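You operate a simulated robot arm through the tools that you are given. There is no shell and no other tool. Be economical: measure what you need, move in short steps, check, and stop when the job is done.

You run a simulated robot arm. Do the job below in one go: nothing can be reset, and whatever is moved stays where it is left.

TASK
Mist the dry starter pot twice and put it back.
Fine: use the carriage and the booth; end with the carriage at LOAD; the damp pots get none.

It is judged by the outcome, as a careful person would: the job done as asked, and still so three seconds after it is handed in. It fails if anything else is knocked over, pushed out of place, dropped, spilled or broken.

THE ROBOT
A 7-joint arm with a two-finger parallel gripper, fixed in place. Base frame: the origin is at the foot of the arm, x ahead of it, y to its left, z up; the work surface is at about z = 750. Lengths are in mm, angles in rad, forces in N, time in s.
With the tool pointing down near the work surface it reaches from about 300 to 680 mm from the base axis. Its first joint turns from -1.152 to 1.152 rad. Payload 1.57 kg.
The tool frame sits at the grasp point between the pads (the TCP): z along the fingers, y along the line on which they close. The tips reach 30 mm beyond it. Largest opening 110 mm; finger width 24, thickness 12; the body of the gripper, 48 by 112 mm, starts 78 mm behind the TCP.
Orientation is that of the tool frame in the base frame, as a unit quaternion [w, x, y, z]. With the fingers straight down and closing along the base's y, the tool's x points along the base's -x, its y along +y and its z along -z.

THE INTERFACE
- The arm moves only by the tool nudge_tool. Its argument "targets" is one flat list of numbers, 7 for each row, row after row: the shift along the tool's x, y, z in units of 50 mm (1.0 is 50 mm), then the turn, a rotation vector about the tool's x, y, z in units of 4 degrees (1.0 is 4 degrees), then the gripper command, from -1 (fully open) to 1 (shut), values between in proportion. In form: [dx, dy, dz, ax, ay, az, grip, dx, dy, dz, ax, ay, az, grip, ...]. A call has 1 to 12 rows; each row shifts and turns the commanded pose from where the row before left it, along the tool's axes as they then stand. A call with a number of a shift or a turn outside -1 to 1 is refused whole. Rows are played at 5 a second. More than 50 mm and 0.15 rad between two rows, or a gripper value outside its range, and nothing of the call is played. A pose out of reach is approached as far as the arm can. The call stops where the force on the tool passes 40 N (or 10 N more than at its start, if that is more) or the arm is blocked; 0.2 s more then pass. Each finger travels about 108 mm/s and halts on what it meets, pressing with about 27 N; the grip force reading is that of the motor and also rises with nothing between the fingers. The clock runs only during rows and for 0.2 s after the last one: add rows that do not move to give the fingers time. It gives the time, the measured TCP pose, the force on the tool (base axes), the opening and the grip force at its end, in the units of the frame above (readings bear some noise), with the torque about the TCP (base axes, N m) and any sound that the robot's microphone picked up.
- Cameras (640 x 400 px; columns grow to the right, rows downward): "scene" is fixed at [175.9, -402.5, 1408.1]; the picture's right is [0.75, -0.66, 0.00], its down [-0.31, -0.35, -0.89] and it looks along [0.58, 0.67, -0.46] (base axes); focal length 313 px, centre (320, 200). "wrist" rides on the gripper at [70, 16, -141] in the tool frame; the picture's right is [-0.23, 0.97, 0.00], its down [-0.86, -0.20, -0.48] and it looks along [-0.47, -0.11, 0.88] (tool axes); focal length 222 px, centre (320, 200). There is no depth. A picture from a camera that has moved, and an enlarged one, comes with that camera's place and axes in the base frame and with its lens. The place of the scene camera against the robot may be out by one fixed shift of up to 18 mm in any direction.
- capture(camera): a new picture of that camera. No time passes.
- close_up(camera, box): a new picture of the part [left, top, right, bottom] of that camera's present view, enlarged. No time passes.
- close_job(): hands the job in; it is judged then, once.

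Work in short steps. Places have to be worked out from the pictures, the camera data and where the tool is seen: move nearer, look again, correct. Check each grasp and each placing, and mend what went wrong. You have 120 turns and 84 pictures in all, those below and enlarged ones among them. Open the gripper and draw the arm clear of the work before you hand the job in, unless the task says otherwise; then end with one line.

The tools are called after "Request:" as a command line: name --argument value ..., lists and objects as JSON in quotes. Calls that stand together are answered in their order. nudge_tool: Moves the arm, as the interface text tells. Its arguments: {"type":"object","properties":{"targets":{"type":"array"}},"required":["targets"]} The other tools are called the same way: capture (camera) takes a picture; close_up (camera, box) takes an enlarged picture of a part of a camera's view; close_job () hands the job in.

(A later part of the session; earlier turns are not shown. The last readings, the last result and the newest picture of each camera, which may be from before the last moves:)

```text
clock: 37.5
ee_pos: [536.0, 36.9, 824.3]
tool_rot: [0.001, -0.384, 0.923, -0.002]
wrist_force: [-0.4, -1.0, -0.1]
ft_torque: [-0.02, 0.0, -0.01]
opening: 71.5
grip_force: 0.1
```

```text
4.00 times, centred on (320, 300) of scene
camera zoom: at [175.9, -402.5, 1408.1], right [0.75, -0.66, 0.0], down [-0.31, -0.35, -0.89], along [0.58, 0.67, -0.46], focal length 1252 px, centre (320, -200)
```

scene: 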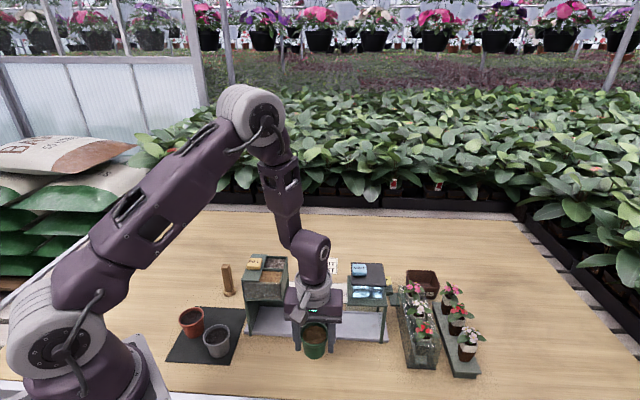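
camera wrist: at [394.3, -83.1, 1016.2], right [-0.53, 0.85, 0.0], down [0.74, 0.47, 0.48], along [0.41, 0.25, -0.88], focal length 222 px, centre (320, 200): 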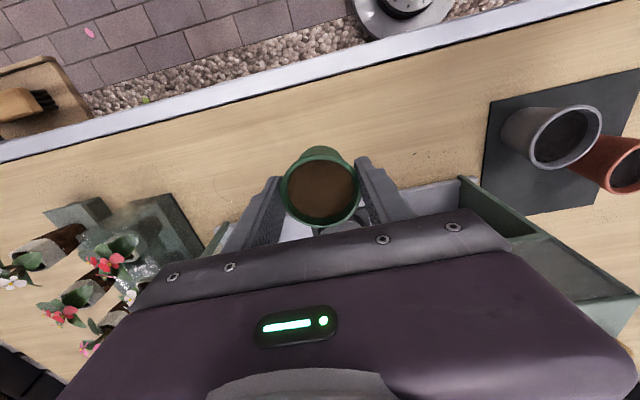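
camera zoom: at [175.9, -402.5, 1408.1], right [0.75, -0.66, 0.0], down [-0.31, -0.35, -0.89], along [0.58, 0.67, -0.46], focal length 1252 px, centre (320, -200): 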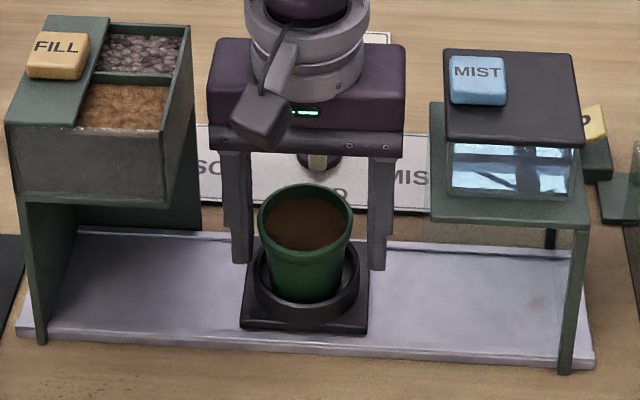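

The pot sits upright in the cup. I'll rise straight up clear of it, then go above the knob.

Request:
nudge_tool --targets '[0, 0, -0.3, 0, 0, 0, -0.3, 0, 0, -0.8, 0, 0, 0, -0.3, 0, 0, -0.8, 0, 0, 0, -0.3, 0, 0, -0.8, 0, 0, 0, -0.3, -0.9, 0, 0, 0, 0, 0, -0.3, -0.9, 0, 0, 0, 0, 0, -0.3, -0.85, 0, 0, 0, 0, 0, -0.3, 0, 0, 0, 0, 0, 0, -0.3]'

Request:
capture --camera "wrist"

Request:
close_up --camera "scene" --box '[230, 220, 400, 350]'

```text
clock: 39.3
ee_pos: [630.0, 133.2, 955.3]
tool_rot: [0.001, -0.384, 0.924, -0.002]
wrist_force: [0.1, 0.0, -0.1]
ft_torque: [0.01, -0.03, 0.0]
opening: 71.4
grip_force: 0.1
```

```text
44 pictures are left
camera wrist: at [569.2, 94.7, 1095.6], right [-0.53, 0.85, 0.0], down [0.74, 0.47, 0.48], along [0.41, 0.25, -0.88], focal length 222 px, centre (320, 200)
```

wrist: 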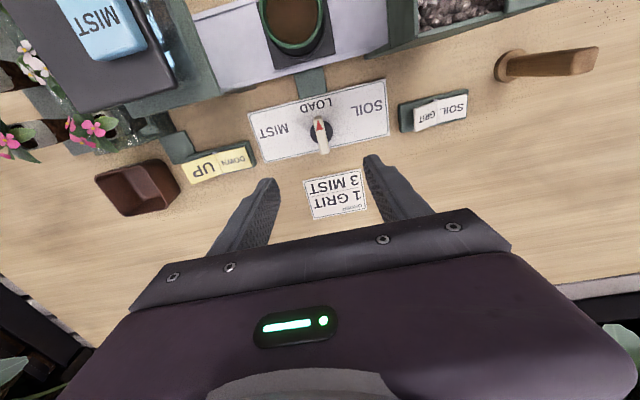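

```text
3.08 times, centred on (315, 285) of scene
camera zoom: at [175.9, -402.5, 1408.1], right [0.75, -0.66, 0.0], down [-0.31, -0.35, -0.89], along [0.58, 0.67, -0.46], focal length 963 px, centre (335, -62)
```

zoom: 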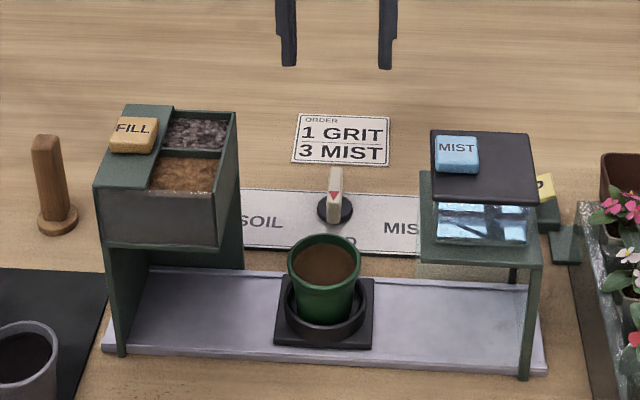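

The pot is centred in the cup and the knob is at about (627,130). I'll zoom in on the knob.

Request:
close_up --camera "wrist" --box '[240, 80, 400, 180]'

Request:
close_up --camera "scene" --box '[295, 260, 345, 305]'

```text
4.00 times, centred on (320, 130) of wrist
camera zoom: at [569.2, 94.7, 1095.6], right [-0.53, 0.85, 0.0], down [0.74, 0.47, 0.48], along [0.41, 0.25, -0.88], focal length 888 px, centre (320, 480)
```

zoom: 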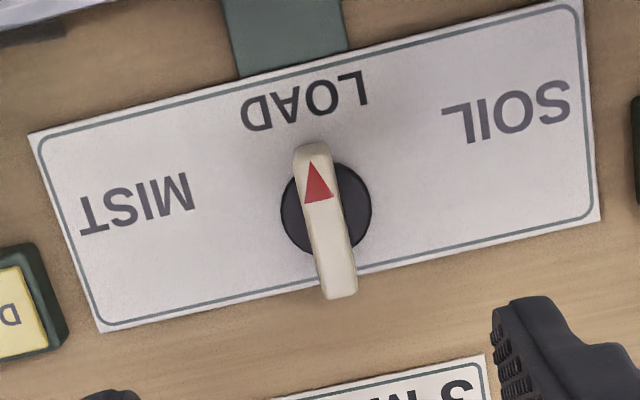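

```text
8.89 times, centred on (320, 282) of scene
camera zoom: at [175.9, -402.5, 1408.1], right [0.75, -0.66, 0.0], down [-0.31, -0.35, -0.89], along [0.58, 0.67, -0.46], focal length 2783 px, centre (320, -533)
```

zoom: 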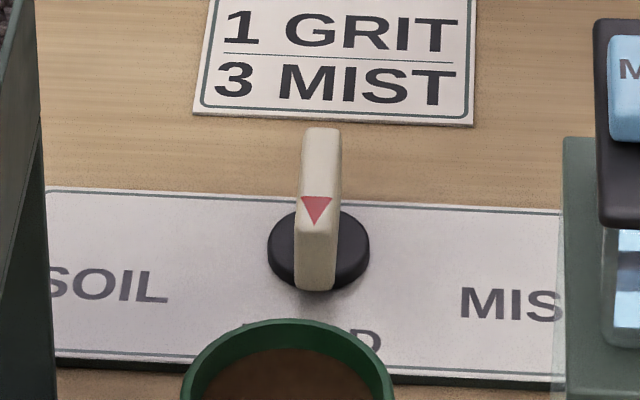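

Lever is a bar at about z 764–782 centred at (628.7,132), aligned at 45° with my tool. I'll narrow the opening to 40 mm, descend to z≈845 and check alignment.

Request:
nudge_tool --targets '[0.03, 0, 0, 0, 0, 0, 0.27, 0, 0, 0.75, 0, 0, 0, 0.27, 0, 0, 0.75, 0, 0, 0, 0.27, 0, 0, 0.7, 0, 0, 0, 0.27, 0, 0, 0, 0, 0, 0, 0.27]'

Request:
close_up --camera "wrist" --box '[220, 90, 420, 230]'

Request:
close_up --camera "scene" --box '[270, 220, 370, 310]'

```text
clock: 40.5
ee_pos: [629.2, 130.3, 849.3]
tool_rot: [0.0, -0.384, 0.923, -0.001]
wrist_force: [0.9, 0.5, 0.7]
ft_torque: [-0.01, -0.02, 0.01]
opening: 40.2
grip_force: 0.1
```

```text
2.86 times, centred on (320, 160) of wrist
camera zoom: at [568.9, 92.3, 989.4], right [-0.53, 0.85, 0.0], down [0.74, 0.47, 0.48], along [0.41, 0.25, -0.88], focal length 635 px, centre (320, 314)
```

zoom: 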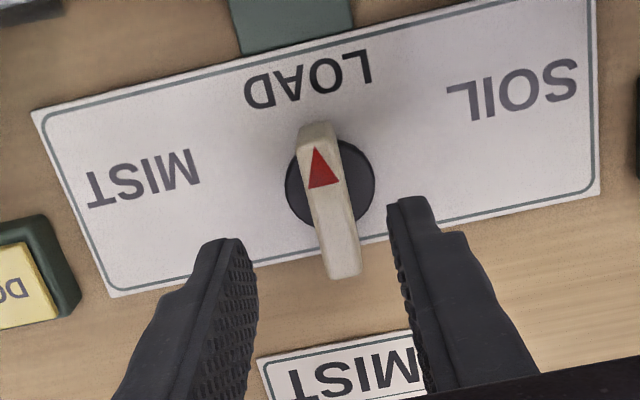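

```text
4.44 times, centred on (320, 265) of scene
camera zoom: at [175.9, -402.5, 1408.1], right [0.75, -0.66, 0.0], down [-0.31, -0.35, -0.89], along [0.58, 0.67, -0.46], focal length 1392 px, centre (320, -89)
```

zoom: 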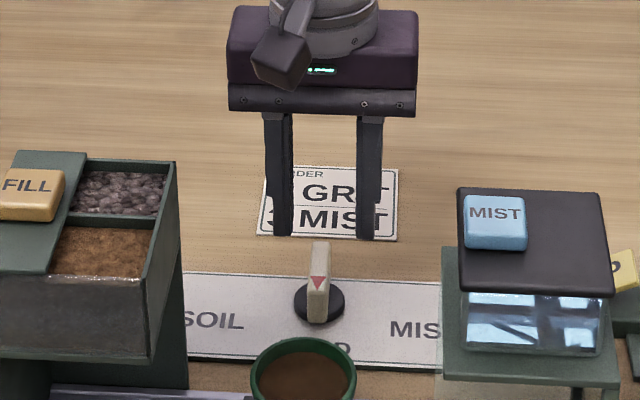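

Aligned within 2 mm. I'll descend to z≈798, straddling the bar.

Request:
nudge_tool --targets '[0, 0.03, 0.3, 0, 0, 0, 0.27, 0, 0, 0.4, 0, 0, 0, 0.27, 0, 0, 0.33, 0, 0, 0, 0.27, 0, 0, 0, 0, 0, 0, 0.27]'

Request:
close_up --camera "wrist" --box '[220, 90, 420, 230]'

Request:
close_up --camera "scene" --box '[270, 220, 370, 310]'

```text
clock: 41.5
ee_pos: [630.1, 129.6, 797.5]
tool_rot: [0.0, -0.384, 0.923, -0.002]
wrist_force: [-0.2, 0.4, 0.5]
ft_torque: [0.0, -0.01, -0.01]
opening: 40.2
grip_force: 0.1
```

```text
2.86 times, centred on (320, 160) of wrist
camera zoom: at [568.4, 91.2, 938.8], right [-0.53, 0.85, 0.0], down [0.74, 0.47, 0.48], along [0.41, 0.25, -0.88], focal length 635 px, centre (320, 314)
```

zoom: 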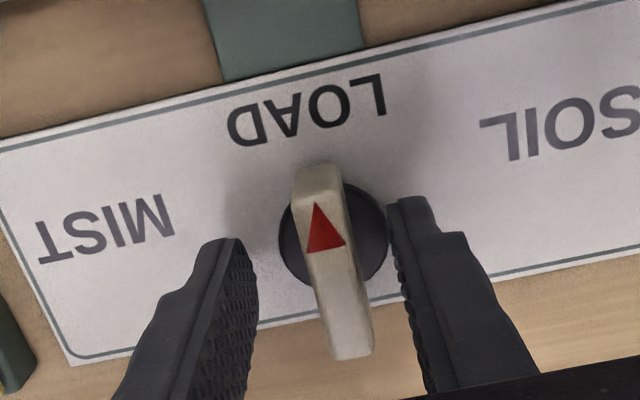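

```text
4.44 times, centred on (320, 265) of scene
camera zoom: at [175.9, -402.5, 1408.1], right [0.75, -0.66, 0.0], down [-0.31, -0.35, -0.89], along [0.58, 0.67, -0.46], focal length 1392 px, centre (320, -89)
```

zoom: 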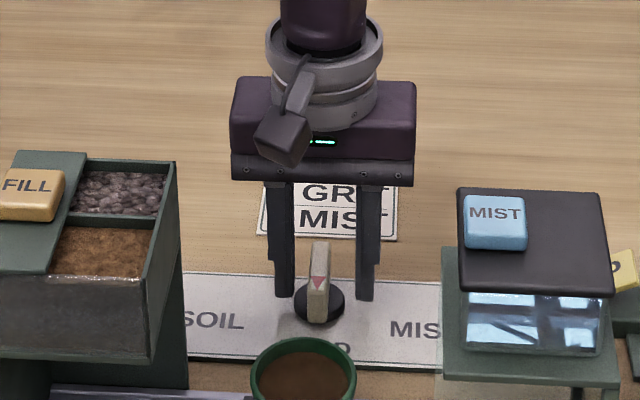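

The bar is about 2.8 mm toward tool +y; I'll centre and close on it.

Request:
nudge_tool --targets '[0.01, 0.056, 0, 0, 0, 0, 0.27, 0, 0, 0, 0, 0, 0, 1, 0, 0, 0, 0, 0, 0, 1, 0, 0, 0, 0, 0, 0, 1]'

```text
clock: 42.5
ee_pos: [625.8, 130.5, 799.4]
tool_rot: [0.0, -0.383, 0.924, -0.002]
wrist_force: [-2.6, -0.5, -2.2]
ft_torque: [0.5, 0.21, 0.05]
opening: 13.0
grip_force: 29.9
```

Bar gripped (13 mm). I'll turn it toward MIST in small steps: 20° first.

Request:
nudge_tool --targets '[0, 0, 0, 0, 0, -0.7, 1, 0, 0, 0, 0, 0, -0.7, 1, 0, 0, 0, 0, 0, -0.7, 1, 0, 0, 0, 0, 0, -0.7, 1, 0, 0, 0, 0, 0, -0.7, 1, 0, 0, 0, 0, 0, -0.7, 1, 0, 0, 0, 0, 0, -0.7, 1]'

Request:
close_up --camera "scene" --box '[230, 220, 400, 350]'

```text
clock: 44.1
ee_pos: [626.6, 131.2, 797.4]
tool_rot: [0.0, -0.535, 0.845, -0.003]
wrist_force: [7.5, -15.3, -4.4]
ft_torque: [-0.55, 0.58, -0.07]
opening: 13.0
grip_force: 29.7
```

```text
3.08 times, centred on (315, 285) of scene
camera zoom: at [176.1, -402.8, 1407.9], right [0.75, -0.66, 0.0], down [-0.31, -0.35, -0.89], along [0.58, 0.67, -0.46], focal length 963 px, centre (335, -62)
```

zoom: 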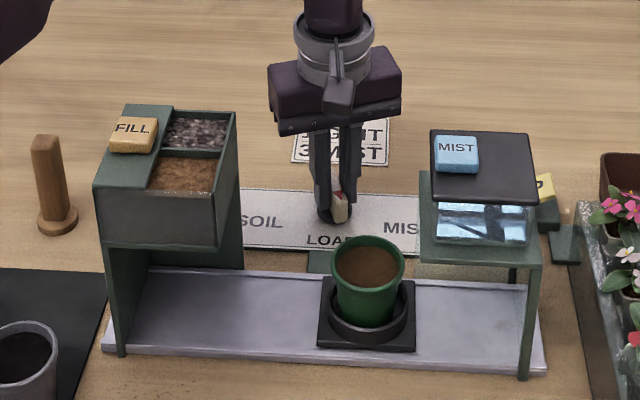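

The carriage follows the knob (about 35 mm for 20°). I'll relax the side force by 1 mm and continue, watching the pot pass under the mist head.

Request:
nudge_tool --targets '[0, -0.02, 0, 0, 0, -0.6, 1, 0, 0, 0, 0, 0, -0.6, 1, 0, 0, 0, 0, 0, -0.6, 1, 0, 0, 0, 0, 0, -0.6, 1]'

Request:
close_up --camera "scene" --box '[280, 240, 400, 350]'

```text
clock: 45.1
ee_pos: [627.3, 131.5, 798.1]
tool_rot: [-0.001, -0.604, 0.797, -0.004]
wrist_force: [18.7, -23.9, -24.5]
ft_torque: [-0.25, 0.15, -0.06]
opening: 12.8
grip_force: 29.6
```

```text
3.64 times, centred on (340, 295) of scene
camera zoom: at [176.8, -402.9, 1407.8], right [0.75, -0.66, 0.0], down [-0.31, -0.35, -0.89], along [0.58, 0.67, -0.46], focal length 1138 px, centre (247, -146)
```

zoom: 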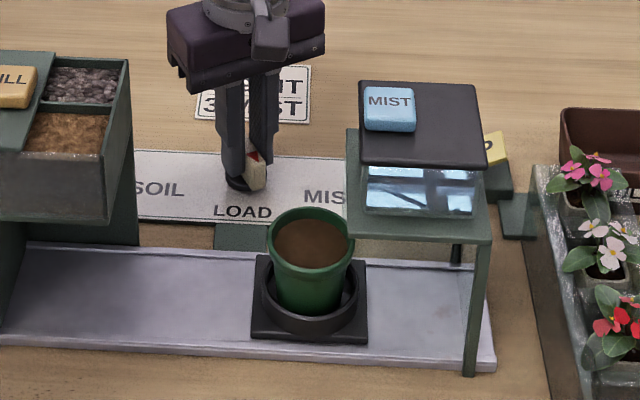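

Side force is building to about 39 N because my grip is slightly off the knob's axis. I'll relax 1–1.5 mm along the force without turning.

Request:
nudge_tool --targets '[0.02, -0.03, 0.03, 0, 0, 0, 1, 0, 0, 0, 0, 0, 0, 1]'

```text
clock: 45.7
ee_pos: [626.7, 132.0, 800.2]
tool_rot: [0.001, -0.604, 0.797, -0.002]
wrist_force: [5.7, -19.2, 2.0]
ft_torque: [-1.02, 0.54, 0.0]
opening: 13.0
grip_force: 29.7
```

Request:
nudge_tool --targets '[0.04, -0.015, 0, 0, 0, 0, 1, 0, 0, 0, 0, 0, 0, 1]'

```text
clock: 46.3
ee_pos: [627.1, 130.6, 799.1]
tool_rot: [0.002, -0.605, 0.796, -0.002]
wrist_force: [1.7, -1.1, 20.0]
ft_torque: [-0.4, 0.72, 0.03]
opening: 13.2
grip_force: 29.9
```

Side force is gone. Continuing the turn about 10°.

Request:
nudge_tool --targets '[0, 0, -0.015, 0, 0, -0.6, 1, 0, 0, 0, 0, 0, -0.6, 1, 0, 0, 0, 0, 0, -0.6, 1, 0, 0, 0, 0, 0, -0.6, 1]'

Request:
close_up --camera "scene" --box '[280, 240, 400, 350]'

```text
clock: 47.3
ee_pos: [628.6, 129.8, 799.8]
tool_rot: [0.001, -0.669, 0.743, -0.001]
wrist_force: [1.3, 17.4, 25.7]
ft_torque: [0.42, 0.64, -0.03]
opening: 12.9
grip_force: 29.5
```

```text
3.64 times, centred on (340, 295) of scene
camera zoom: at [175.4, -402.2, 1408.2], right [0.75, -0.66, 0.0], down [-0.31, -0.35, -0.89], along [0.58, 0.67, -0.46], focal length 1138 px, centre (247, -146)
```

zoom: 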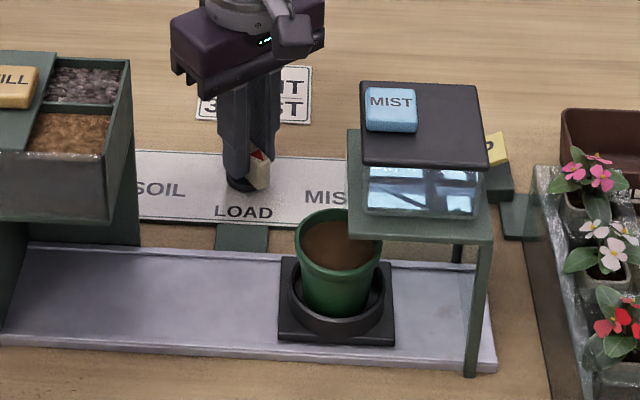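

The pot is sliding under the shelf cleanly. Small relaxing shift and continue turning.

Request:
nudge_tool --targets '[-0.025, 0, -0.025, 0, 0, -0.6, 1, 0, 0, 0, 0, 0, -0.6, 1, 0, 0, 0, 0, 0, -0.6, 1, 0, 0, 0, 0, 0, -0.6, 1]'

Request:
close_up --camera "scene" --box '[280, 240, 400, 350]'

```text
clock: 48.3
ee_pos: [628.4, 131.2, 797.9]
tool_rot: [0.0, 0.729, -0.685, 0.002]
wrist_force: [12.1, 20.4, -1.7]
ft_torque: [0.14, 0.1, -0.05]
opening: 12.5
grip_force: 30.0
```

```text
3.64 times, centred on (340, 295) of scene
camera zoom: at [176.2, -402.0, 1408.2], right [0.75, -0.66, 0.0], down [-0.31, -0.35, -0.89], along [0.58, 0.67, -0.46], focal length 1138 px, centre (247, -146)
```

zoom: 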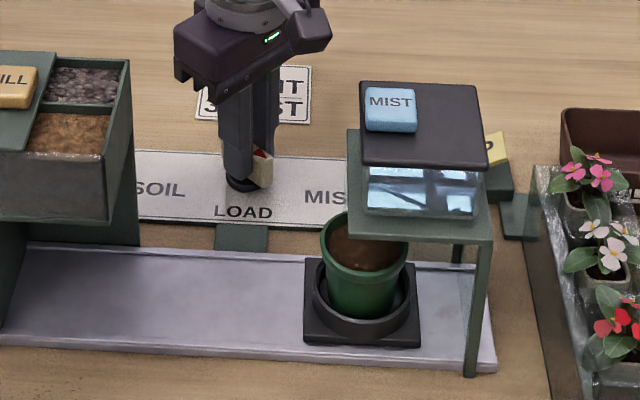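

Turned about 49°; the carriage needs roughly 20° more. Relaxing and continuing.

Request:
nudge_tool --targets '[-0.03, -0.02, 0, 0, 0, -0.6, 1, 0, 0, 0, 0, 0, -0.6, 1, 0, 0, 0, 0, 0, -0.6, 1, 0, 0, 0, 0, 0, -0.6, 1]'

Request:
close_up --camera "scene" --box '[280, 240, 400, 350]'

```text
clock: 49.3
ee_pos: [627.8, 129.7, 797.8]
tool_rot: [0.002, 0.783, -0.622, 0.002]
wrist_force: [0.5, 8.4, 10.2]
ft_torque: [0.12, 0.09, 0.0]
opening: 12.6
grip_force: 29.8
```

```text
3.64 times, centred on (340, 295) of scene
camera zoom: at [175.7, -402.4, 1408.1], right [0.75, -0.66, 0.0], down [-0.31, -0.35, -0.89], along [0.58, 0.67, -0.46], focal length 1138 px, centre (247, -146)
```

zoom: 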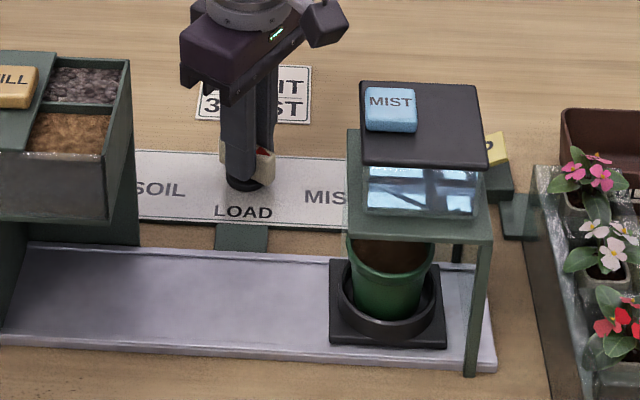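

Nearly under the mist head. A few more degrees, watching for a stop.

Request:
nudge_tool --targets '[-0.012, 0, -0.005, 0, 0, -0.5, 1, 0, 0, 0, 0, 0, -0.5, 1, 0, 0, 0, 0, 0, 0, 1]'

Request:
close_up --camera "scene" --box '[280, 240, 400, 350]'

```text
clock: 50.1
ee_pos: [628.8, 129.2, 798.4]
tool_rot: [0.001, 0.804, -0.595, 0.002]
wrist_force: [8.5, -2.9, -10.0]
ft_torque: [0.54, -0.03, -0.88]
opening: 13.8
grip_force: 30.2
```

```text
3.64 times, centred on (340, 295) of scene
camera zoom: at [176.2, -402.5, 1408.0], right [0.75, -0.66, 0.0], down [-0.31, -0.35, -0.89], along [0.58, 0.67, -0.46], focal length 1138 px, centre (247, -146)
```

zoom: 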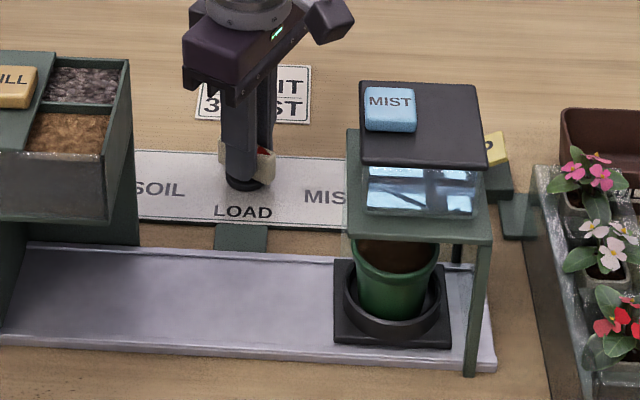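

Torque jumped to -0.88 N·m: this is the end stop at about 60°, MIST. I'll ease off 1.5°, open and rise.

Request:
nudge_tool --targets '[0, 0, 0, 0, 0, 0.3, 1, 0, 0, 0, 0, 0, 0, 0.4, 0, 0, 0, 0, 0, 0, 0.4, 0, 0, -0.4, 0, 0, 0, 0.4, 0, 0, -0.8, 0, 0, 0, 0.4, 0, 0, -0.8, 0, 0, 0, 0.4, 0, 0, -0.8, 0, 0, 0, 0.4, 0, 0, -0.5, 0, 0, 0, 0.4, 0, 0, 0, 0, 0, 0, 0.4]'

Request:
close_up --camera "scene" --box '[280, 240, 400, 350]'

Request:
capture --camera "wrist"

```text
clock: 52.1
ee_pos: [626.6, 132.0, 964.6]
tool_rot: [0.001, 0.798, -0.602, 0.002]
wrist_force: [-0.5, 0.3, -0.8]
ft_torque: [0.03, -0.01, 0.01]
opening: 33.1
grip_force: 0.1
```

```text
3.64 times, centred on (340, 295) of scene
camera zoom: at [175.9, -402.5, 1408.1], right [0.75, -0.66, 0.0], down [-0.31, -0.35, -0.89], along [0.58, 0.67, -0.46], focal length 1138 px, centre (247, -146)
```

zoom: 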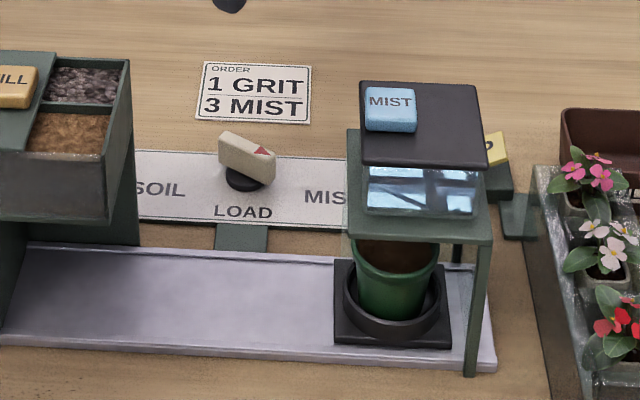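

```text
29 pictures are left
camera wrist: at [630.2, 61.0, 1106.1], right [-1.0, -0.05, 0.0], down [-0.04, 0.88, 0.48], along [-0.02, 0.48, -0.88], focal length 222 px, centre (320, 200)
```

wrist: 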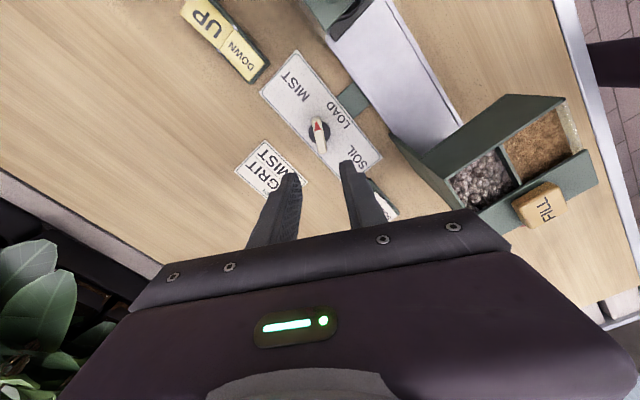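

The knob points to MIST and the pot is under the head. I'll go above the MIST button, fingers closed, staying high.

Request:
nudge_tool --targets '[0, 0, -0.9, 0, 0, 0, 1, 0.76, 0.245, 0, 0, 0, 0, 1, 0.76, 0.245, 0, 0, 0, 0, 1, 0.76, 0.245, 0, 0, 0, 0, 1, 0.76, 0.245, 0, 0, 0, 0, 1, 0, 0, 0, 0, 0, 0, 1]'

Request:
capture --camera "wrist"

Request:
close_up --camera "scene" --box '[300, 200, 420, 320]'

```text
clock: 53.5
ee_pos: [621.2, -27.1, 1011.2]
tool_rot: [0.001, 0.798, -0.602, 0.001]
wrist_force: [-0.2, -0.2, 0.2]
ft_torque: [0.02, 0.02, 0.0]
opening: 0.2
grip_force: 21.2
```

```text
28 pictures are left
camera wrist: at [625.3, -99.6, 1151.7], right [-1.0, -0.05, 0.0], down [-0.04, 0.88, 0.48], along [-0.02, 0.48, -0.88], focal length 222 px, centre (320, 200)
```

wrist: 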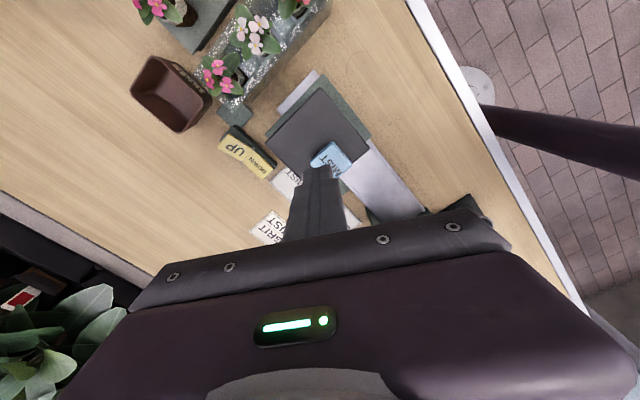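

```text
3.33 times, centred on (360, 260) of scene
camera zoom: at [175.8, -402.5, 1408.1], right [0.75, -0.66, 0.0], down [-0.31, -0.35, -0.89], along [0.58, 0.67, -0.46], focal length 1044 px, centre (187, 0)
```

zoom: 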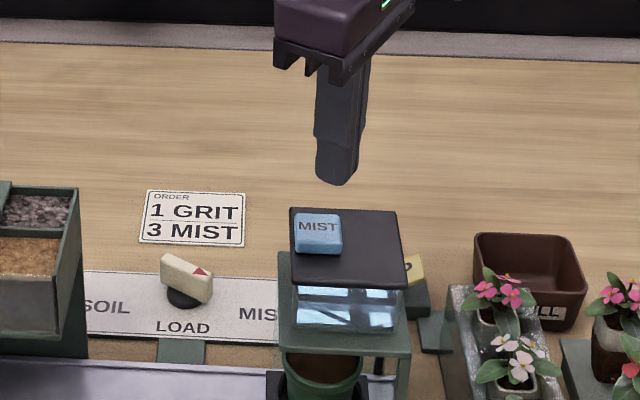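

Combining rays, the MIST button is at (612,-27.6) with its top at about z 935–940. I'll shift over it, descend to z≈985 and verify.

Request:
nudge_tool --targets '[-0.04, 0.175, 0, 0, 0, 0, 1, 0, 0, 0.5, 0, 0, 0, 1, 0, 0, 0, 0, 0, 0, 1]'

Request:
close_up --camera "wrist" --box '[240, 100, 400, 220]'

Request:
close_up --camera "scene" --box '[320, 230, 400, 300]'

```text
clock: 54.3
ee_pos: [614.1, -28.6, 985.0]
tool_rot: [0.0, 0.798, -0.603, 0.002]
wrist_force: [0.0, 0.5, -0.4]
ft_torque: [0.0, -0.01, 0.0]
opening: 0.0
grip_force: 21.2
```

```text
3.33 times, centred on (320, 160) of wrist
camera zoom: at [617.2, -99.7, 1127.0], right [-1.0, -0.05, 0.0], down [-0.04, 0.88, 0.48], along [-0.02, 0.48, -0.88], focal length 740 px, centre (320, 333)
```

zoom: 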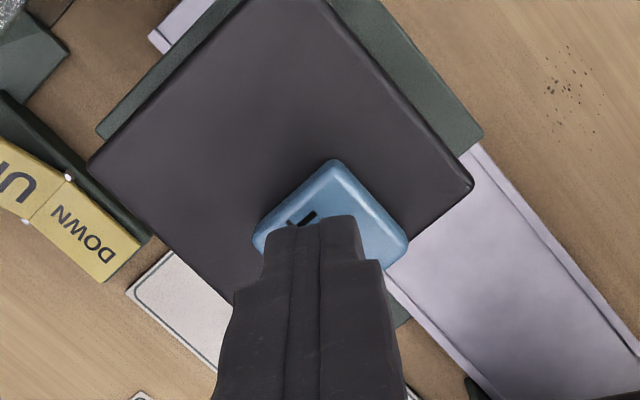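

```text
5.71 times, centred on (360, 265) of scene
camera zoom: at [175.9, -402.5, 1408.1], right [0.75, -0.66, 0.0], down [-0.31, -0.35, -0.89], along [0.58, 0.67, -0.46], focal length 1789 px, centre (91, -171)
```

zoom: 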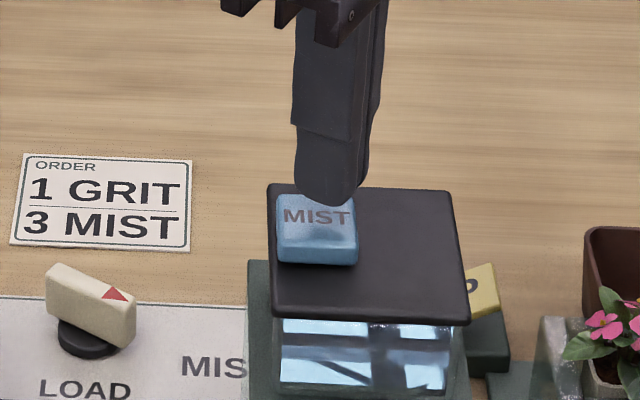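

The button centre is about 5 mm toward +y; I'll correct and lower gently until something touches.

Request:
nudge_tool --targets '[-0.11, 0.03, 0, 0, 0, 0, 1, 0, 0, 0.2, 0, 0, 0, 1, 0, 0, 0.05, 0, 0, 0, 1, 0, 0, 0.05, 0, 0, 0, 1]'

Request:
close_up --camera "scene" --box '[320, 230, 400, 300]'

```text
clock: 55.3
ee_pos: [610.1, -22.5, 970.0]
tool_rot: [0.0, 0.798, -0.603, 0.002]
wrist_force: [-0.5, -0.5, 0.0]
ft_torque: [-0.02, 0.0, 0.04]
opening: 0.0
grip_force: 21.4
```

```text
5.71 times, centred on (360, 265) of scene
camera zoom: at [175.9, -402.5, 1408.1], right [0.75, -0.66, 0.0], down [-0.31, -0.35, -0.89], along [0.58, 0.67, -0.46], focal length 1789 px, centre (91, -171)
```

zoom: 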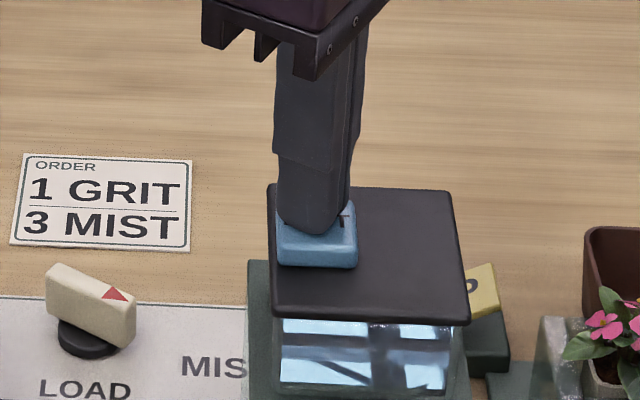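

The tip sits right over the button. Pressing down in 1.5 mm steps.

Request:
nudge_tool --targets '[0, 0, 0.03, 0, 0, 0, 1, 0, 0, 0.03, 0, 0, 0, 1, 0, 0, 0, 0, 0, 0, 1]'

```text
clock: 56.1
ee_pos: [610.4, -24.0, 966.6]
tool_rot: [0.0, 0.798, -0.602, 0.002]
wrist_force: [-1.5, 1.1, 2.6]
ft_torque: [0.04, 0.02, 0.0]
opening: 0.0
grip_force: 21.3
heard: click
```

Heard a click with light force. I'll back off 10 mm and look at what the head did.

Request:
nudge_tool --targets '[0, 0, -0.2, 0, 0, 0, 1, 0, 0, 0, 0, 0, 0, 1, 0, 0, 0, 0, 0, 0, 1]'

Request:
close_up --camera "scene" --box '[310, 240, 410, 350]'

```text
clock: 56.9
ee_pos: [612.0, -22.9, 976.6]
tool_rot: [0.001, 0.798, -0.603, 0.002]
wrist_force: [0.9, 0.3, -0.2]
ft_torque: [-0.01, 0.01, 0.0]
opening: 0.0
grip_force: 21.5
```

```text
3.64 times, centred on (360, 295) of scene
camera zoom: at [175.9, -402.5, 1408.1], right [0.75, -0.66, 0.0], down [-0.31, -0.35, -0.89], along [0.58, 0.67, -0.46], focal length 1138 px, centre (174, -146)
```

zoom: 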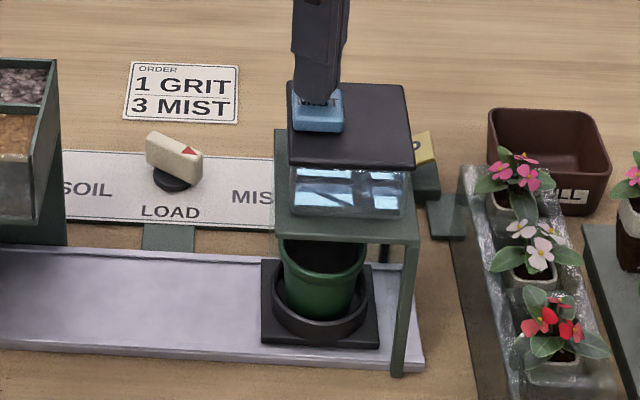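

Request:
close_up --camera "scene" --box '[340, 280, 395, 335]'

```text
7.27 times, centred on (368, 308) of scene
camera zoom: at [175.9, -402.5, 1408.1], right [0.75, -0.66, 0.0], down [-0.31, -0.35, -0.89], along [0.58, 0.67, -0.46], focal length 2277 px, centre (-26, -582)
```

zoom: 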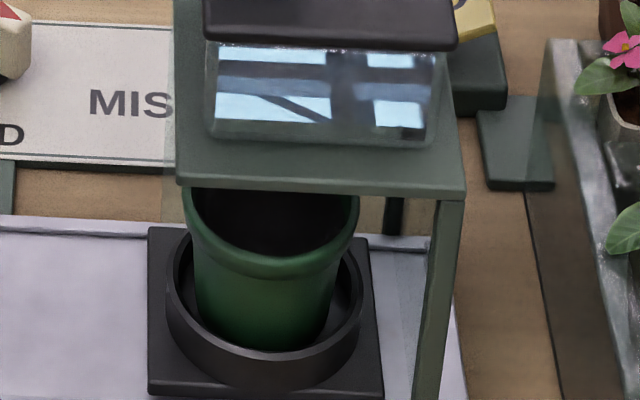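

The soil is clearly darker: the first mist was given. Now the second press, same depth.

Request:
nudge_tool --targets '[0, 0, 0.1, 0, 0, 0, 1, 0, 0, 0.07, 0, 0, 0, 1, 0, 0, 0.03, 0, 0, 0, 1, 0, 0, 0, 0, 0, 0, 1]'

```text
clock: 57.9
ee_pos: [610.0, -23.2, 968.3]
tool_rot: [0.0, 0.798, -0.603, 0.002]
wrist_force: [1.8, 0.2, 2.3]
ft_torque: [0.01, -0.04, -0.06]
opening: 0.0
grip_force: 21.1
heard: click
```

Second click heard. Rising straight up, then back over the knob.

Request:
nudge_tool --targets '[0, 0, -0.4, 0, 0, 0, 1, 0, 0, -0.5, 0, 0, 0, 1, -0.72, -0.28, 0, 0, 0, 0, 0.27, -0.72, -0.28, 0, 0, 0, 0, 0.27, -0.72, -0.28, 0, 0, 0, 0, 0.27, -0.72, -0.28, 0, 0, 0, 0, 0.27, 0, 0, 0, 0, 0, 0, 0.27]'

Request:
close_up --camera "scene" --box '[300, 240, 410, 350]'

```text
clock: 59.5
ee_pos: [624.5, 128.8, 1013.9]
tool_rot: [0.0, 0.798, -0.602, 0.001]
wrist_force: [-0.6, 0.4, 0.4]
ft_torque: [-0.04, -0.02, -0.04]
opening: 40.2
grip_force: 0.0
```

```text
3.64 times, centred on (355, 295) of scene
camera zoom: at [175.9, -402.5, 1408.1], right [0.75, -0.66, 0.0], down [-0.31, -0.35, -0.89], along [0.58, 0.67, -0.46], focal length 1138 px, centre (193, -146)
```

zoom: 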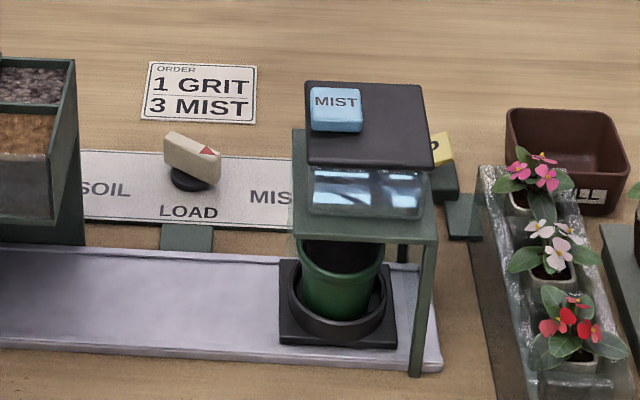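

Two mists given and the pot is steady. I'll descend toward the knob with the same yaw as the bar and check alignment.

Request:
nudge_tool --targets '[-0.018, -0.067, 0.6, 0, 0, 0, 0.27, 0, 0, 0.9, 0, 0, 0, 0.27, 0, 0, 0.9, 0, 0, 0, 0.27, 0, 0, 0.9, 0, 0, 0, 0.27, 0, 0, 0, 0, 0, 0, 0.27]'

Request:
close_up --camera "wrist" --box '[220, 90, 420, 230]'

```text
clock: 60.7
ee_pos: [626.6, 137.6, 844.0]
tool_rot: [0.001, 0.798, -0.603, 0.003]
wrist_force: [0.5, 0.3, 0.5]
ft_torque: [0.02, -0.01, 0.01]
opening: 40.3
grip_force: 0.1
```

```text
2.86 times, centred on (320, 160) of wrist
camera zoom: at [629.8, 64.5, 985.1], right [-1.0, -0.05, 0.0], down [-0.04, 0.88, 0.48], along [-0.02, 0.48, -0.88], focal length 635 px, centre (320, 314)
```

zoom: 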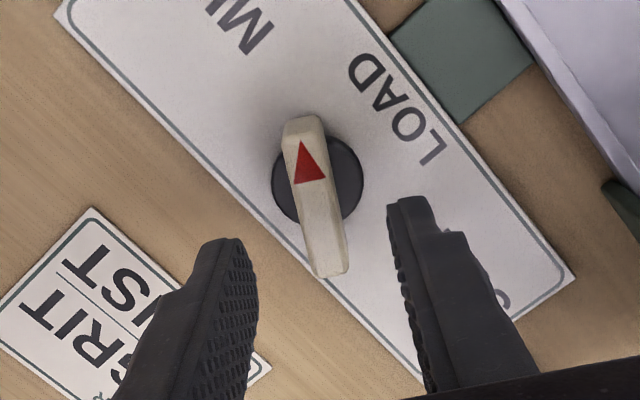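

The axis reads (627.6,132); I'll shift 4.4 mm along tool x and descend to z≈798.

Request:
nudge_tool --targets '[0.09, 0, 0.3, 0, 0, 0, 0.27, 0, 0, 0.35, 0, 0, 0, 0.27, 0, 0, 0.27, 0, 0, 0, 0.27, 0, 0, 0, 0, 0, 0, 0.27]'

Request:
close_up --camera "wrist" --box '[220, 90, 420, 230]'

```text
clock: 61.7
ee_pos: [627.6, 128.5, 799.2]
tool_rot: [0.0, 0.798, -0.603, 0.002]
wrist_force: [0.1, -0.5, 0.6]
ft_torque: [0.0, -0.01, 0.01]
opening: 40.3
grip_force: 0.1
```

```text
2.86 times, centred on (320, 160) of wrist
camera zoom: at [632.1, 57.0, 940.5], right [-1.0, -0.05, 0.0], down [-0.04, 0.88, 0.48], along [-0.02, 0.48, -0.88], focal length 635 px, centre (320, 314)
```

zoom: 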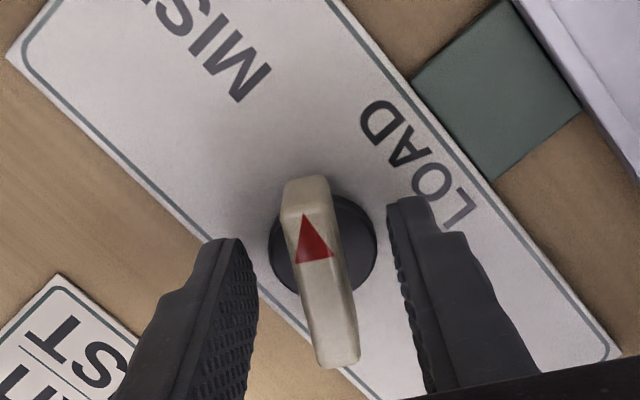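

Knob axis is 3.3 mm toward tool -x; I'll correct and close.

Request:
nudge_tool --targets '[-0.065, 0, 0, 0, 0, 0, 0.27, 0, 0, 0, 0, 0, 0, 1, 0, 0, 0, 0, 0, 0, 1, 0, 0, 0, 0, 0, 0, 1]'

Request:
nudge_tool --targets '[0, 0, 0, 0, 0, 0.6, 1, 0, 0, 0, 0, 0, 0.6, 1, 0, 0, 0, 0, 0, 0.6, 1, 0, 0, 0, 0, 0, 0.6, 1]'

```text
clock: 62.7
ee_pos: [627.7, 132.6, 799.9]
tool_rot: [0.0, 0.797, -0.604, 0.002]
wrist_force: [-0.5, 0.9, -0.3]
ft_torque: [-0.19, 0.31, -0.77]
opening: 12.9
grip_force: 30.0
```

```text
clock: 63.7
ee_pos: [628.2, 132.0, 798.6]
tool_rot: [-0.001, 0.745, -0.667, 0.001]
wrist_force: [-19.3, 6.6, 16.5]
ft_torque: [0.17, 0.62, 0.04]
opening: 12.8
grip_force: 29.5
```

Turning back works; relaxing the small side force and continuing.

Request:
nudge_tool --targets '[-0.012, 0.03, -0.02, 0, 0, 0.6, 1, 0, 0, 0, 0, 0, 0.6, 1, 0, 0, 0, 0, 0, 0.6, 1, 0, 0, 0, 0, 0, 0.6, 1]'

```text
clock: 64.7
ee_pos: [627.3, 131.7, 800.2]
tool_rot: [0.001, -0.686, 0.728, -0.002]
wrist_force: [6.1, 8.9, -12.6]
ft_torque: [0.15, 0.32, 0.02]
opening: 12.9
grip_force: 29.6
```

Request:
nudge_tool --targets '[-0.012, -0.008, 0.01, 0, 0, 0.6, 1, 0, 0, 0, 0, 0, 0.6, 1, 0, 0, 0, 0, 0, 0.6, 1, 0, 0, 0, 0, 0, 0.6, 1]'

Request:
close_up --camera "scene" --box '[280, 240, 400, 350]'

```text
clock: 65.7
ee_pos: [628.6, 131.3, 801.7]
tool_rot: [-0.001, -0.622, 0.783, -0.002]
wrist_force: [-1.0, -1.5, -6.4]
ft_torque: [0.3, 0.25, 0.04]
opening: 12.8
grip_force: 29.2
```

```text
3.64 times, centred on (340, 295) of scene
camera zoom: at [176.0, -402.5, 1408.0], right [0.75, -0.66, 0.0], down [-0.31, -0.35, -0.89], along [0.58, 0.67, -0.46], focal length 1138 px, centre (247, -146)
```

zoom: 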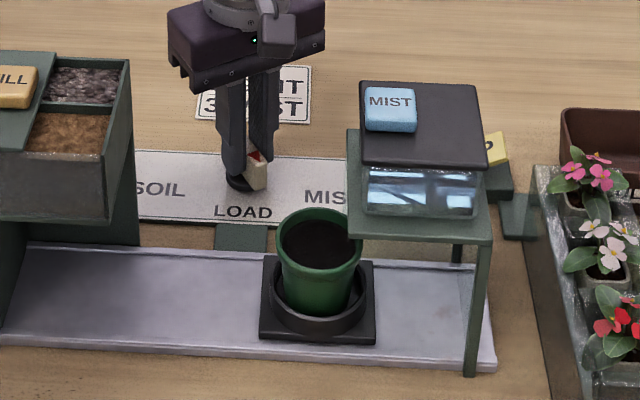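

The soil is now dark. Continuing the turn back: about 32° to go.

Request:
nudge_tool --targets '[0, 0, 0, 0, 0, 0.7, 1, 0, 0, 0, 0, 0, 0.7, 1, 0, 0, 0, 0, 0, 0.7, 1, 0, 0, 0, 0, 0, 0.7, 1]'

```text
clock: 66.7
ee_pos: [626.4, 131.0, 799.7]
tool_rot: [-0.001, -0.543, 0.84, -0.003]
wrist_force: [-10.3, -11.5, 5.8]
ft_torque: [0.25, 0.33, 0.07]
opening: 12.9
grip_force: 29.9
```

Request:
nudge_tool --targets '[0.02, 0.008, -0.01, 0, 0, 0.7, 1, 0, 0, 0, 0, 0, 0.7, 1, 0, 0, 0, 0, 0, 0.7, 1, 0, 0, 0, 0, 0, 0.7, 1]'

```text
clock: 67.7
ee_pos: [627.6, 131.8, 800.4]
tool_rot: [0.0, -0.458, 0.889, -0.002]
wrist_force: [2.0, 0.5, -30.9]
ft_torque: [0.13, 0.04, 0.06]
opening: 13.0
grip_force: 29.4
```

Request:
nudge_tool --targets '[0, 0, 0.03, 0, 0, 0.6, 1, 0, 0, 0, 0, 0, 0.6, 1, 0, 0, 0, 0, 0, 0.6, 1, 0, 0, 0, 0, 0, 0.58, 1, 0, 0, 0, 0, 0, 0, 1]'

Request:
close_up --camera "scene" --box '[230, 220, 400, 350]'

```text
clock: 68.9
ee_pos: [627.0, 131.0, 800.3]
tool_rot: [0.001, -0.384, 0.923, -0.001]
wrist_force: [-18.9, 7.0, 3.2]
ft_torque: [-0.29, 1.23, 0.06]
opening: 12.8
grip_force: 30.4
```

```text
3.08 times, centred on (315, 285) of scene
camera zoom: at [175.5, -402.3, 1408.2], right [0.75, -0.66, 0.0], down [-0.31, -0.35, -0.89], along [0.58, 0.67, -0.46], focal length 963 px, centre (335, -62)
```

zoom: 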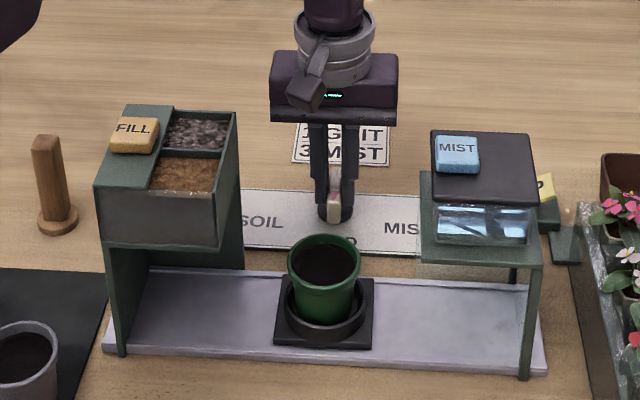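

The carriage plate is exactly back at LOAD. I'll relax the side force, open and rise.

Request:
nudge_tool --targets '[0.01, 0.03, 0, 0, 0, 0, 1, 0, 0, 0, 0, 0, 0, 0.4, 0, 0, 0, 0, 0, 0, 0.4, 0, 0, -0.4, 0, 0, 0, 0.4, 0, 0, -0.8, 0, 0, 0, 0.4, 0, 0, -0.8, 0, 0, 0, 0.4, 0, 0, -0.8, 0, 0, 0, 0.4, 0, 0, -0.3, 0, 0, 0, -0.3, 0, 0, 0, 0, 0, 0, -0.3]'

Request:
close_up --camera "wrist" --box '[240, 0, 400, 180]'

```text
clock: 70.9
ee_pos: [626.4, 133.2, 954.3]
tool_rot: [0.001, -0.385, 0.923, -0.002]
wrist_force: [0.5, 0.5, 0.8]
ft_torque: [-0.01, -0.02, -0.01]
opening: 71.6
grip_force: 0.0
```

```text
2.22 times, centred on (320, 90) of wrist
camera zoom: at [565.1, 94.2, 1095.1], right [-0.53, 0.85, 0.0], down [0.74, 0.47, 0.48], along [0.41, 0.25, -0.88], focal length 494 px, centre (320, 444)
```

zoom: 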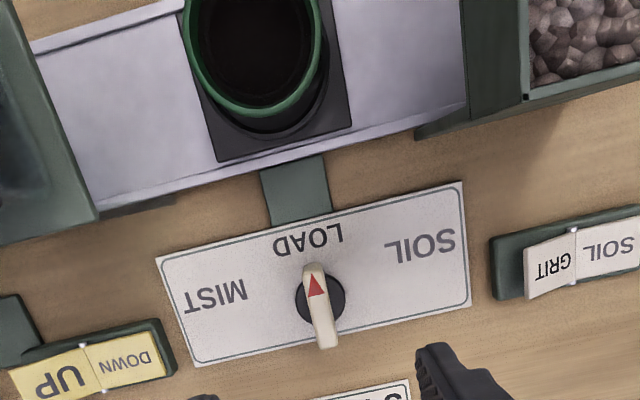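

The knob points at LOAD. Moving above the pot to fetch it.

Request:
nudge_tool --targets '[0.88, -0.02, 0, 0, 0, 0, -0.42, 0.88, -0.02, 0, 0, 0, 0, -0.42, 0.88, -0.02, 0, 0, 0, 0, -0.42, 0, 0, 0.6, 0, 0, 0, -0.42, 0, 0, 0.6, 0, 0, 0, -0.42, 0, 0, 0, 0, 0, 0, -0.42]'

Request:
capture --camera "wrist"

```text
clock: 72.3
ee_pos: [537.4, 37.5, 893.0]
tool_rot: [0.001, -0.384, 0.923, -0.002]
wrist_force: [-0.5, -0.1, 0.0]
ft_torque: [0.07, 0.02, -0.01]
opening: 78.4
grip_force: 0.0
```

```text
15 pictures are left
camera wrist: at [476.6, 0.1, 1033.4], right [-0.53, 0.85, 0.0], down [0.74, 0.47, 0.48], along [0.41, 0.25, -0.88], focal length 222 px, centre (320, 200)
```

wrist: 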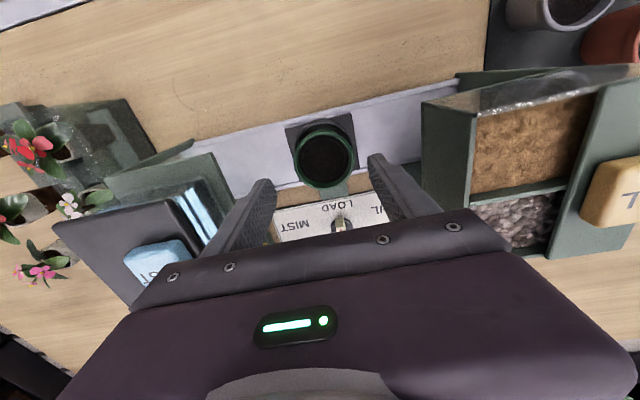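

Pot rim is at (534,40). I'll correct 4 mm along tool y and descend to z≈827 around the rim.

Request:
nudge_tool --targets '[0.02, 0.075, 0, 0, 0, 0, -0.42, 0, 0, 0.4, 0, 0, 0, -0.42, 0, 0, 0.4, 0, 0, 0, -0.42, 0, 0, 0.4, 0, 0, 0, -0.42, 0, 0, 0.1, 0, 0, 0, -0.42, 0, 0, 0, 0, 0, 0, -0.42]'

Request:
capture --camera "wrist"

```text
clock: 73.7
ee_pos: [531.9, 38.9, 831.2]
tool_rot: [0.001, -0.384, 0.923, -0.001]
wrist_force: [-0.4, 0.0, 0.2]
ft_torque: [-0.03, -0.01, 0.03]
opening: 78.1
grip_force: 0.1
```

```text
14 pictures are left
camera wrist: at [470.7, 0.7, 971.3], right [-0.53, 0.85, 0.0], down [0.74, 0.47, 0.48], along [0.41, 0.25, -0.88], focal length 222 px, centre (320, 200)
```

wrist: 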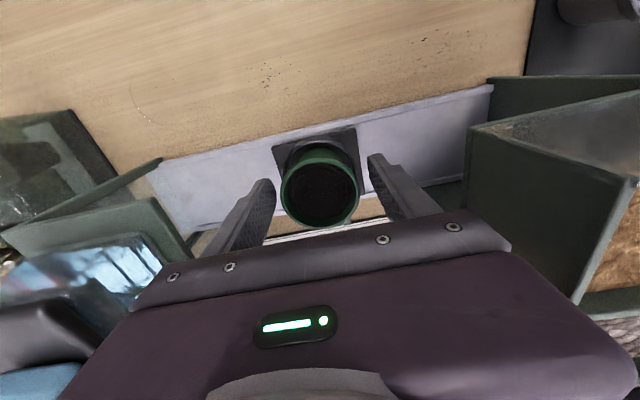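

Well centred. I'll lower 4 mm, close and lift.

Request:
nudge_tool --targets '[0.01, 0, 0.08, 0, 0, 0, -0.42, 0, 0, 0, 0, 0, 0, 1, 0, 0, 0, 0, 0, 0, 1, 0, 0, 0, 0, 0, 0, 1, 0, 0, 0, 0, 0, 0, 1]'

Request:
nudge_tool --targets '[0, 0, -0.2, 0, 0, 0, 1, 0, 0, -0.5, 0, 0, 0, 1, 0, 0, -0.6, 0, 0, 0, 1, 0, 0, 0, 0, 0, 0, 1]'

Request:
close_up --camera "scene" --box '[230, 220, 400, 350]'

```text
clock: 74.9
ee_pos: [530.5, 38.9, 827.3]
tool_rot: [0.001, -0.384, 0.923, -0.002]
wrist_force: [0.2, 0.0, 0.3]
ft_torque: [0.02, 0.01, -0.04]
opening: 57.1
grip_force: 26.7
```

```text
clock: 75.9
ee_pos: [529.3, 38.1, 890.5]
tool_rot: [0.0, -0.384, 0.923, -0.002]
wrist_force: [0.2, -0.5, -0.9]
ft_torque: [-0.01, -0.03, 0.0]
opening: 57.1
grip_force: 26.8
```

```text
3.08 times, centred on (315, 285) of scene
camera zoom: at [175.9, -402.5, 1408.1], right [0.75, -0.66, 0.0], down [-0.31, -0.35, -0.89], along [0.58, 0.67, -0.46], focal length 963 px, centre (335, -62)
```

zoom: 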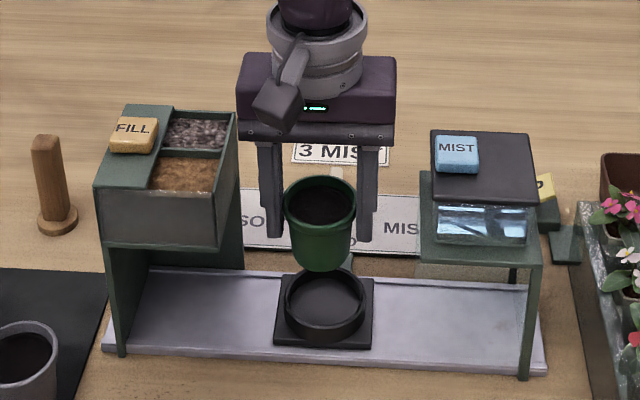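

Pot lifted cleanly, cup empty at LOAD. Rising above the towers, then moving back over the mat spot.

Request:
nudge_tool --targets '[0, 0, -0.9, 0, 0, 0, 1, 0, 0, -0.9, 0, 0, 0, 1, 0, 0, -0.9, 0, 0, 0, 1, 0, 0, -0.3, 0, 0, 0, 1, -0.058, 0.895, 0, 0, 0, 0, 1, -0.058, 0.895, 0, 0, 0, 0, 1, -0.058, 0.895, 0, 0, 0, 0, 1, -0.058, 0.895, 0, 0, 0, 0, 1, -0.058, 0.895, 0, 0, 0, 0, 1, 0, 0, 0, 0, 0, 1, 1, 0, 0, 0, 0, 0, 1, 1, 0, 0, 0, 0, 0, 1, 1]'

Request:
nudge_tool --targets '[0, 0, 0, 0, 0, 1, 1, 0, 0, 0, 0, 0, 1, 1, 0, 0, 0, 0, 0, 1, 1, 0, 0, 0, 0, 0, 1, 1, 0, 0, 0, 0, 0, 1, 1, 0, 0, 0, 0, 0, 1, 1, 0, 0, 0, 0, 0, 1, 1, 0, 0, 0, 0, 0, 1, 1, 0, 0, 0, 0, 0, 1, 1, 0, 0, 0, 0, 0, 1, 1, 0, 0, 0, 0, 0, 1, 1, 0, 0, 0, 0, 0, 1, 1]'

Request:
nudge_tool --targets '[0, 0, 0, 0, 0, 1, 1, 0, 0, 0, 0, 0, 1, 1, 0, 0, 0, 0, 0, 1, 1, 0, 0, 0, 0, 0, 1, 1, 0, 0, 0, 0, 0, 1, 1, 0, 0, 0, 0, 0, 1, 1, 0, 0, 0, 0, 0, 1, 1, 0, 0, 0, 0, 0, 0.55, 1, 0, 0, 0, 0, 0, 0, 1]'

```text
clock: 78.5
ee_pos: [383.2, 208.1, 1039.6]
tool_rot: [0.001, -0.285, 0.959, -0.002]
wrist_force: [-0.5, -0.1, -0.4]
ft_torque: [0.02, 0.0, -0.02]
opening: 57.1
grip_force: 26.8
```

```text
clock: 81.1
ee_pos: [382.5, 208.0, 1039.0]
tool_rot: [0.002, 0.129, 0.992, -0.002]
wrist_force: [0.9, 0.1, -1.4]
ft_torque: [-0.03, 0.03, 0.0]
opening: 57.1
grip_force: 27.0
```

```text
clock: 83.1
ee_pos: [382.0, 207.0, 1039.2]
tool_rot: [0.001, 0.383, 0.924, 0.0]
wrist_force: [0.6, -0.2, -0.7]
ft_torque: [-0.04, 0.0, 0.01]
opening: 57.0
grip_force: 27.0
```

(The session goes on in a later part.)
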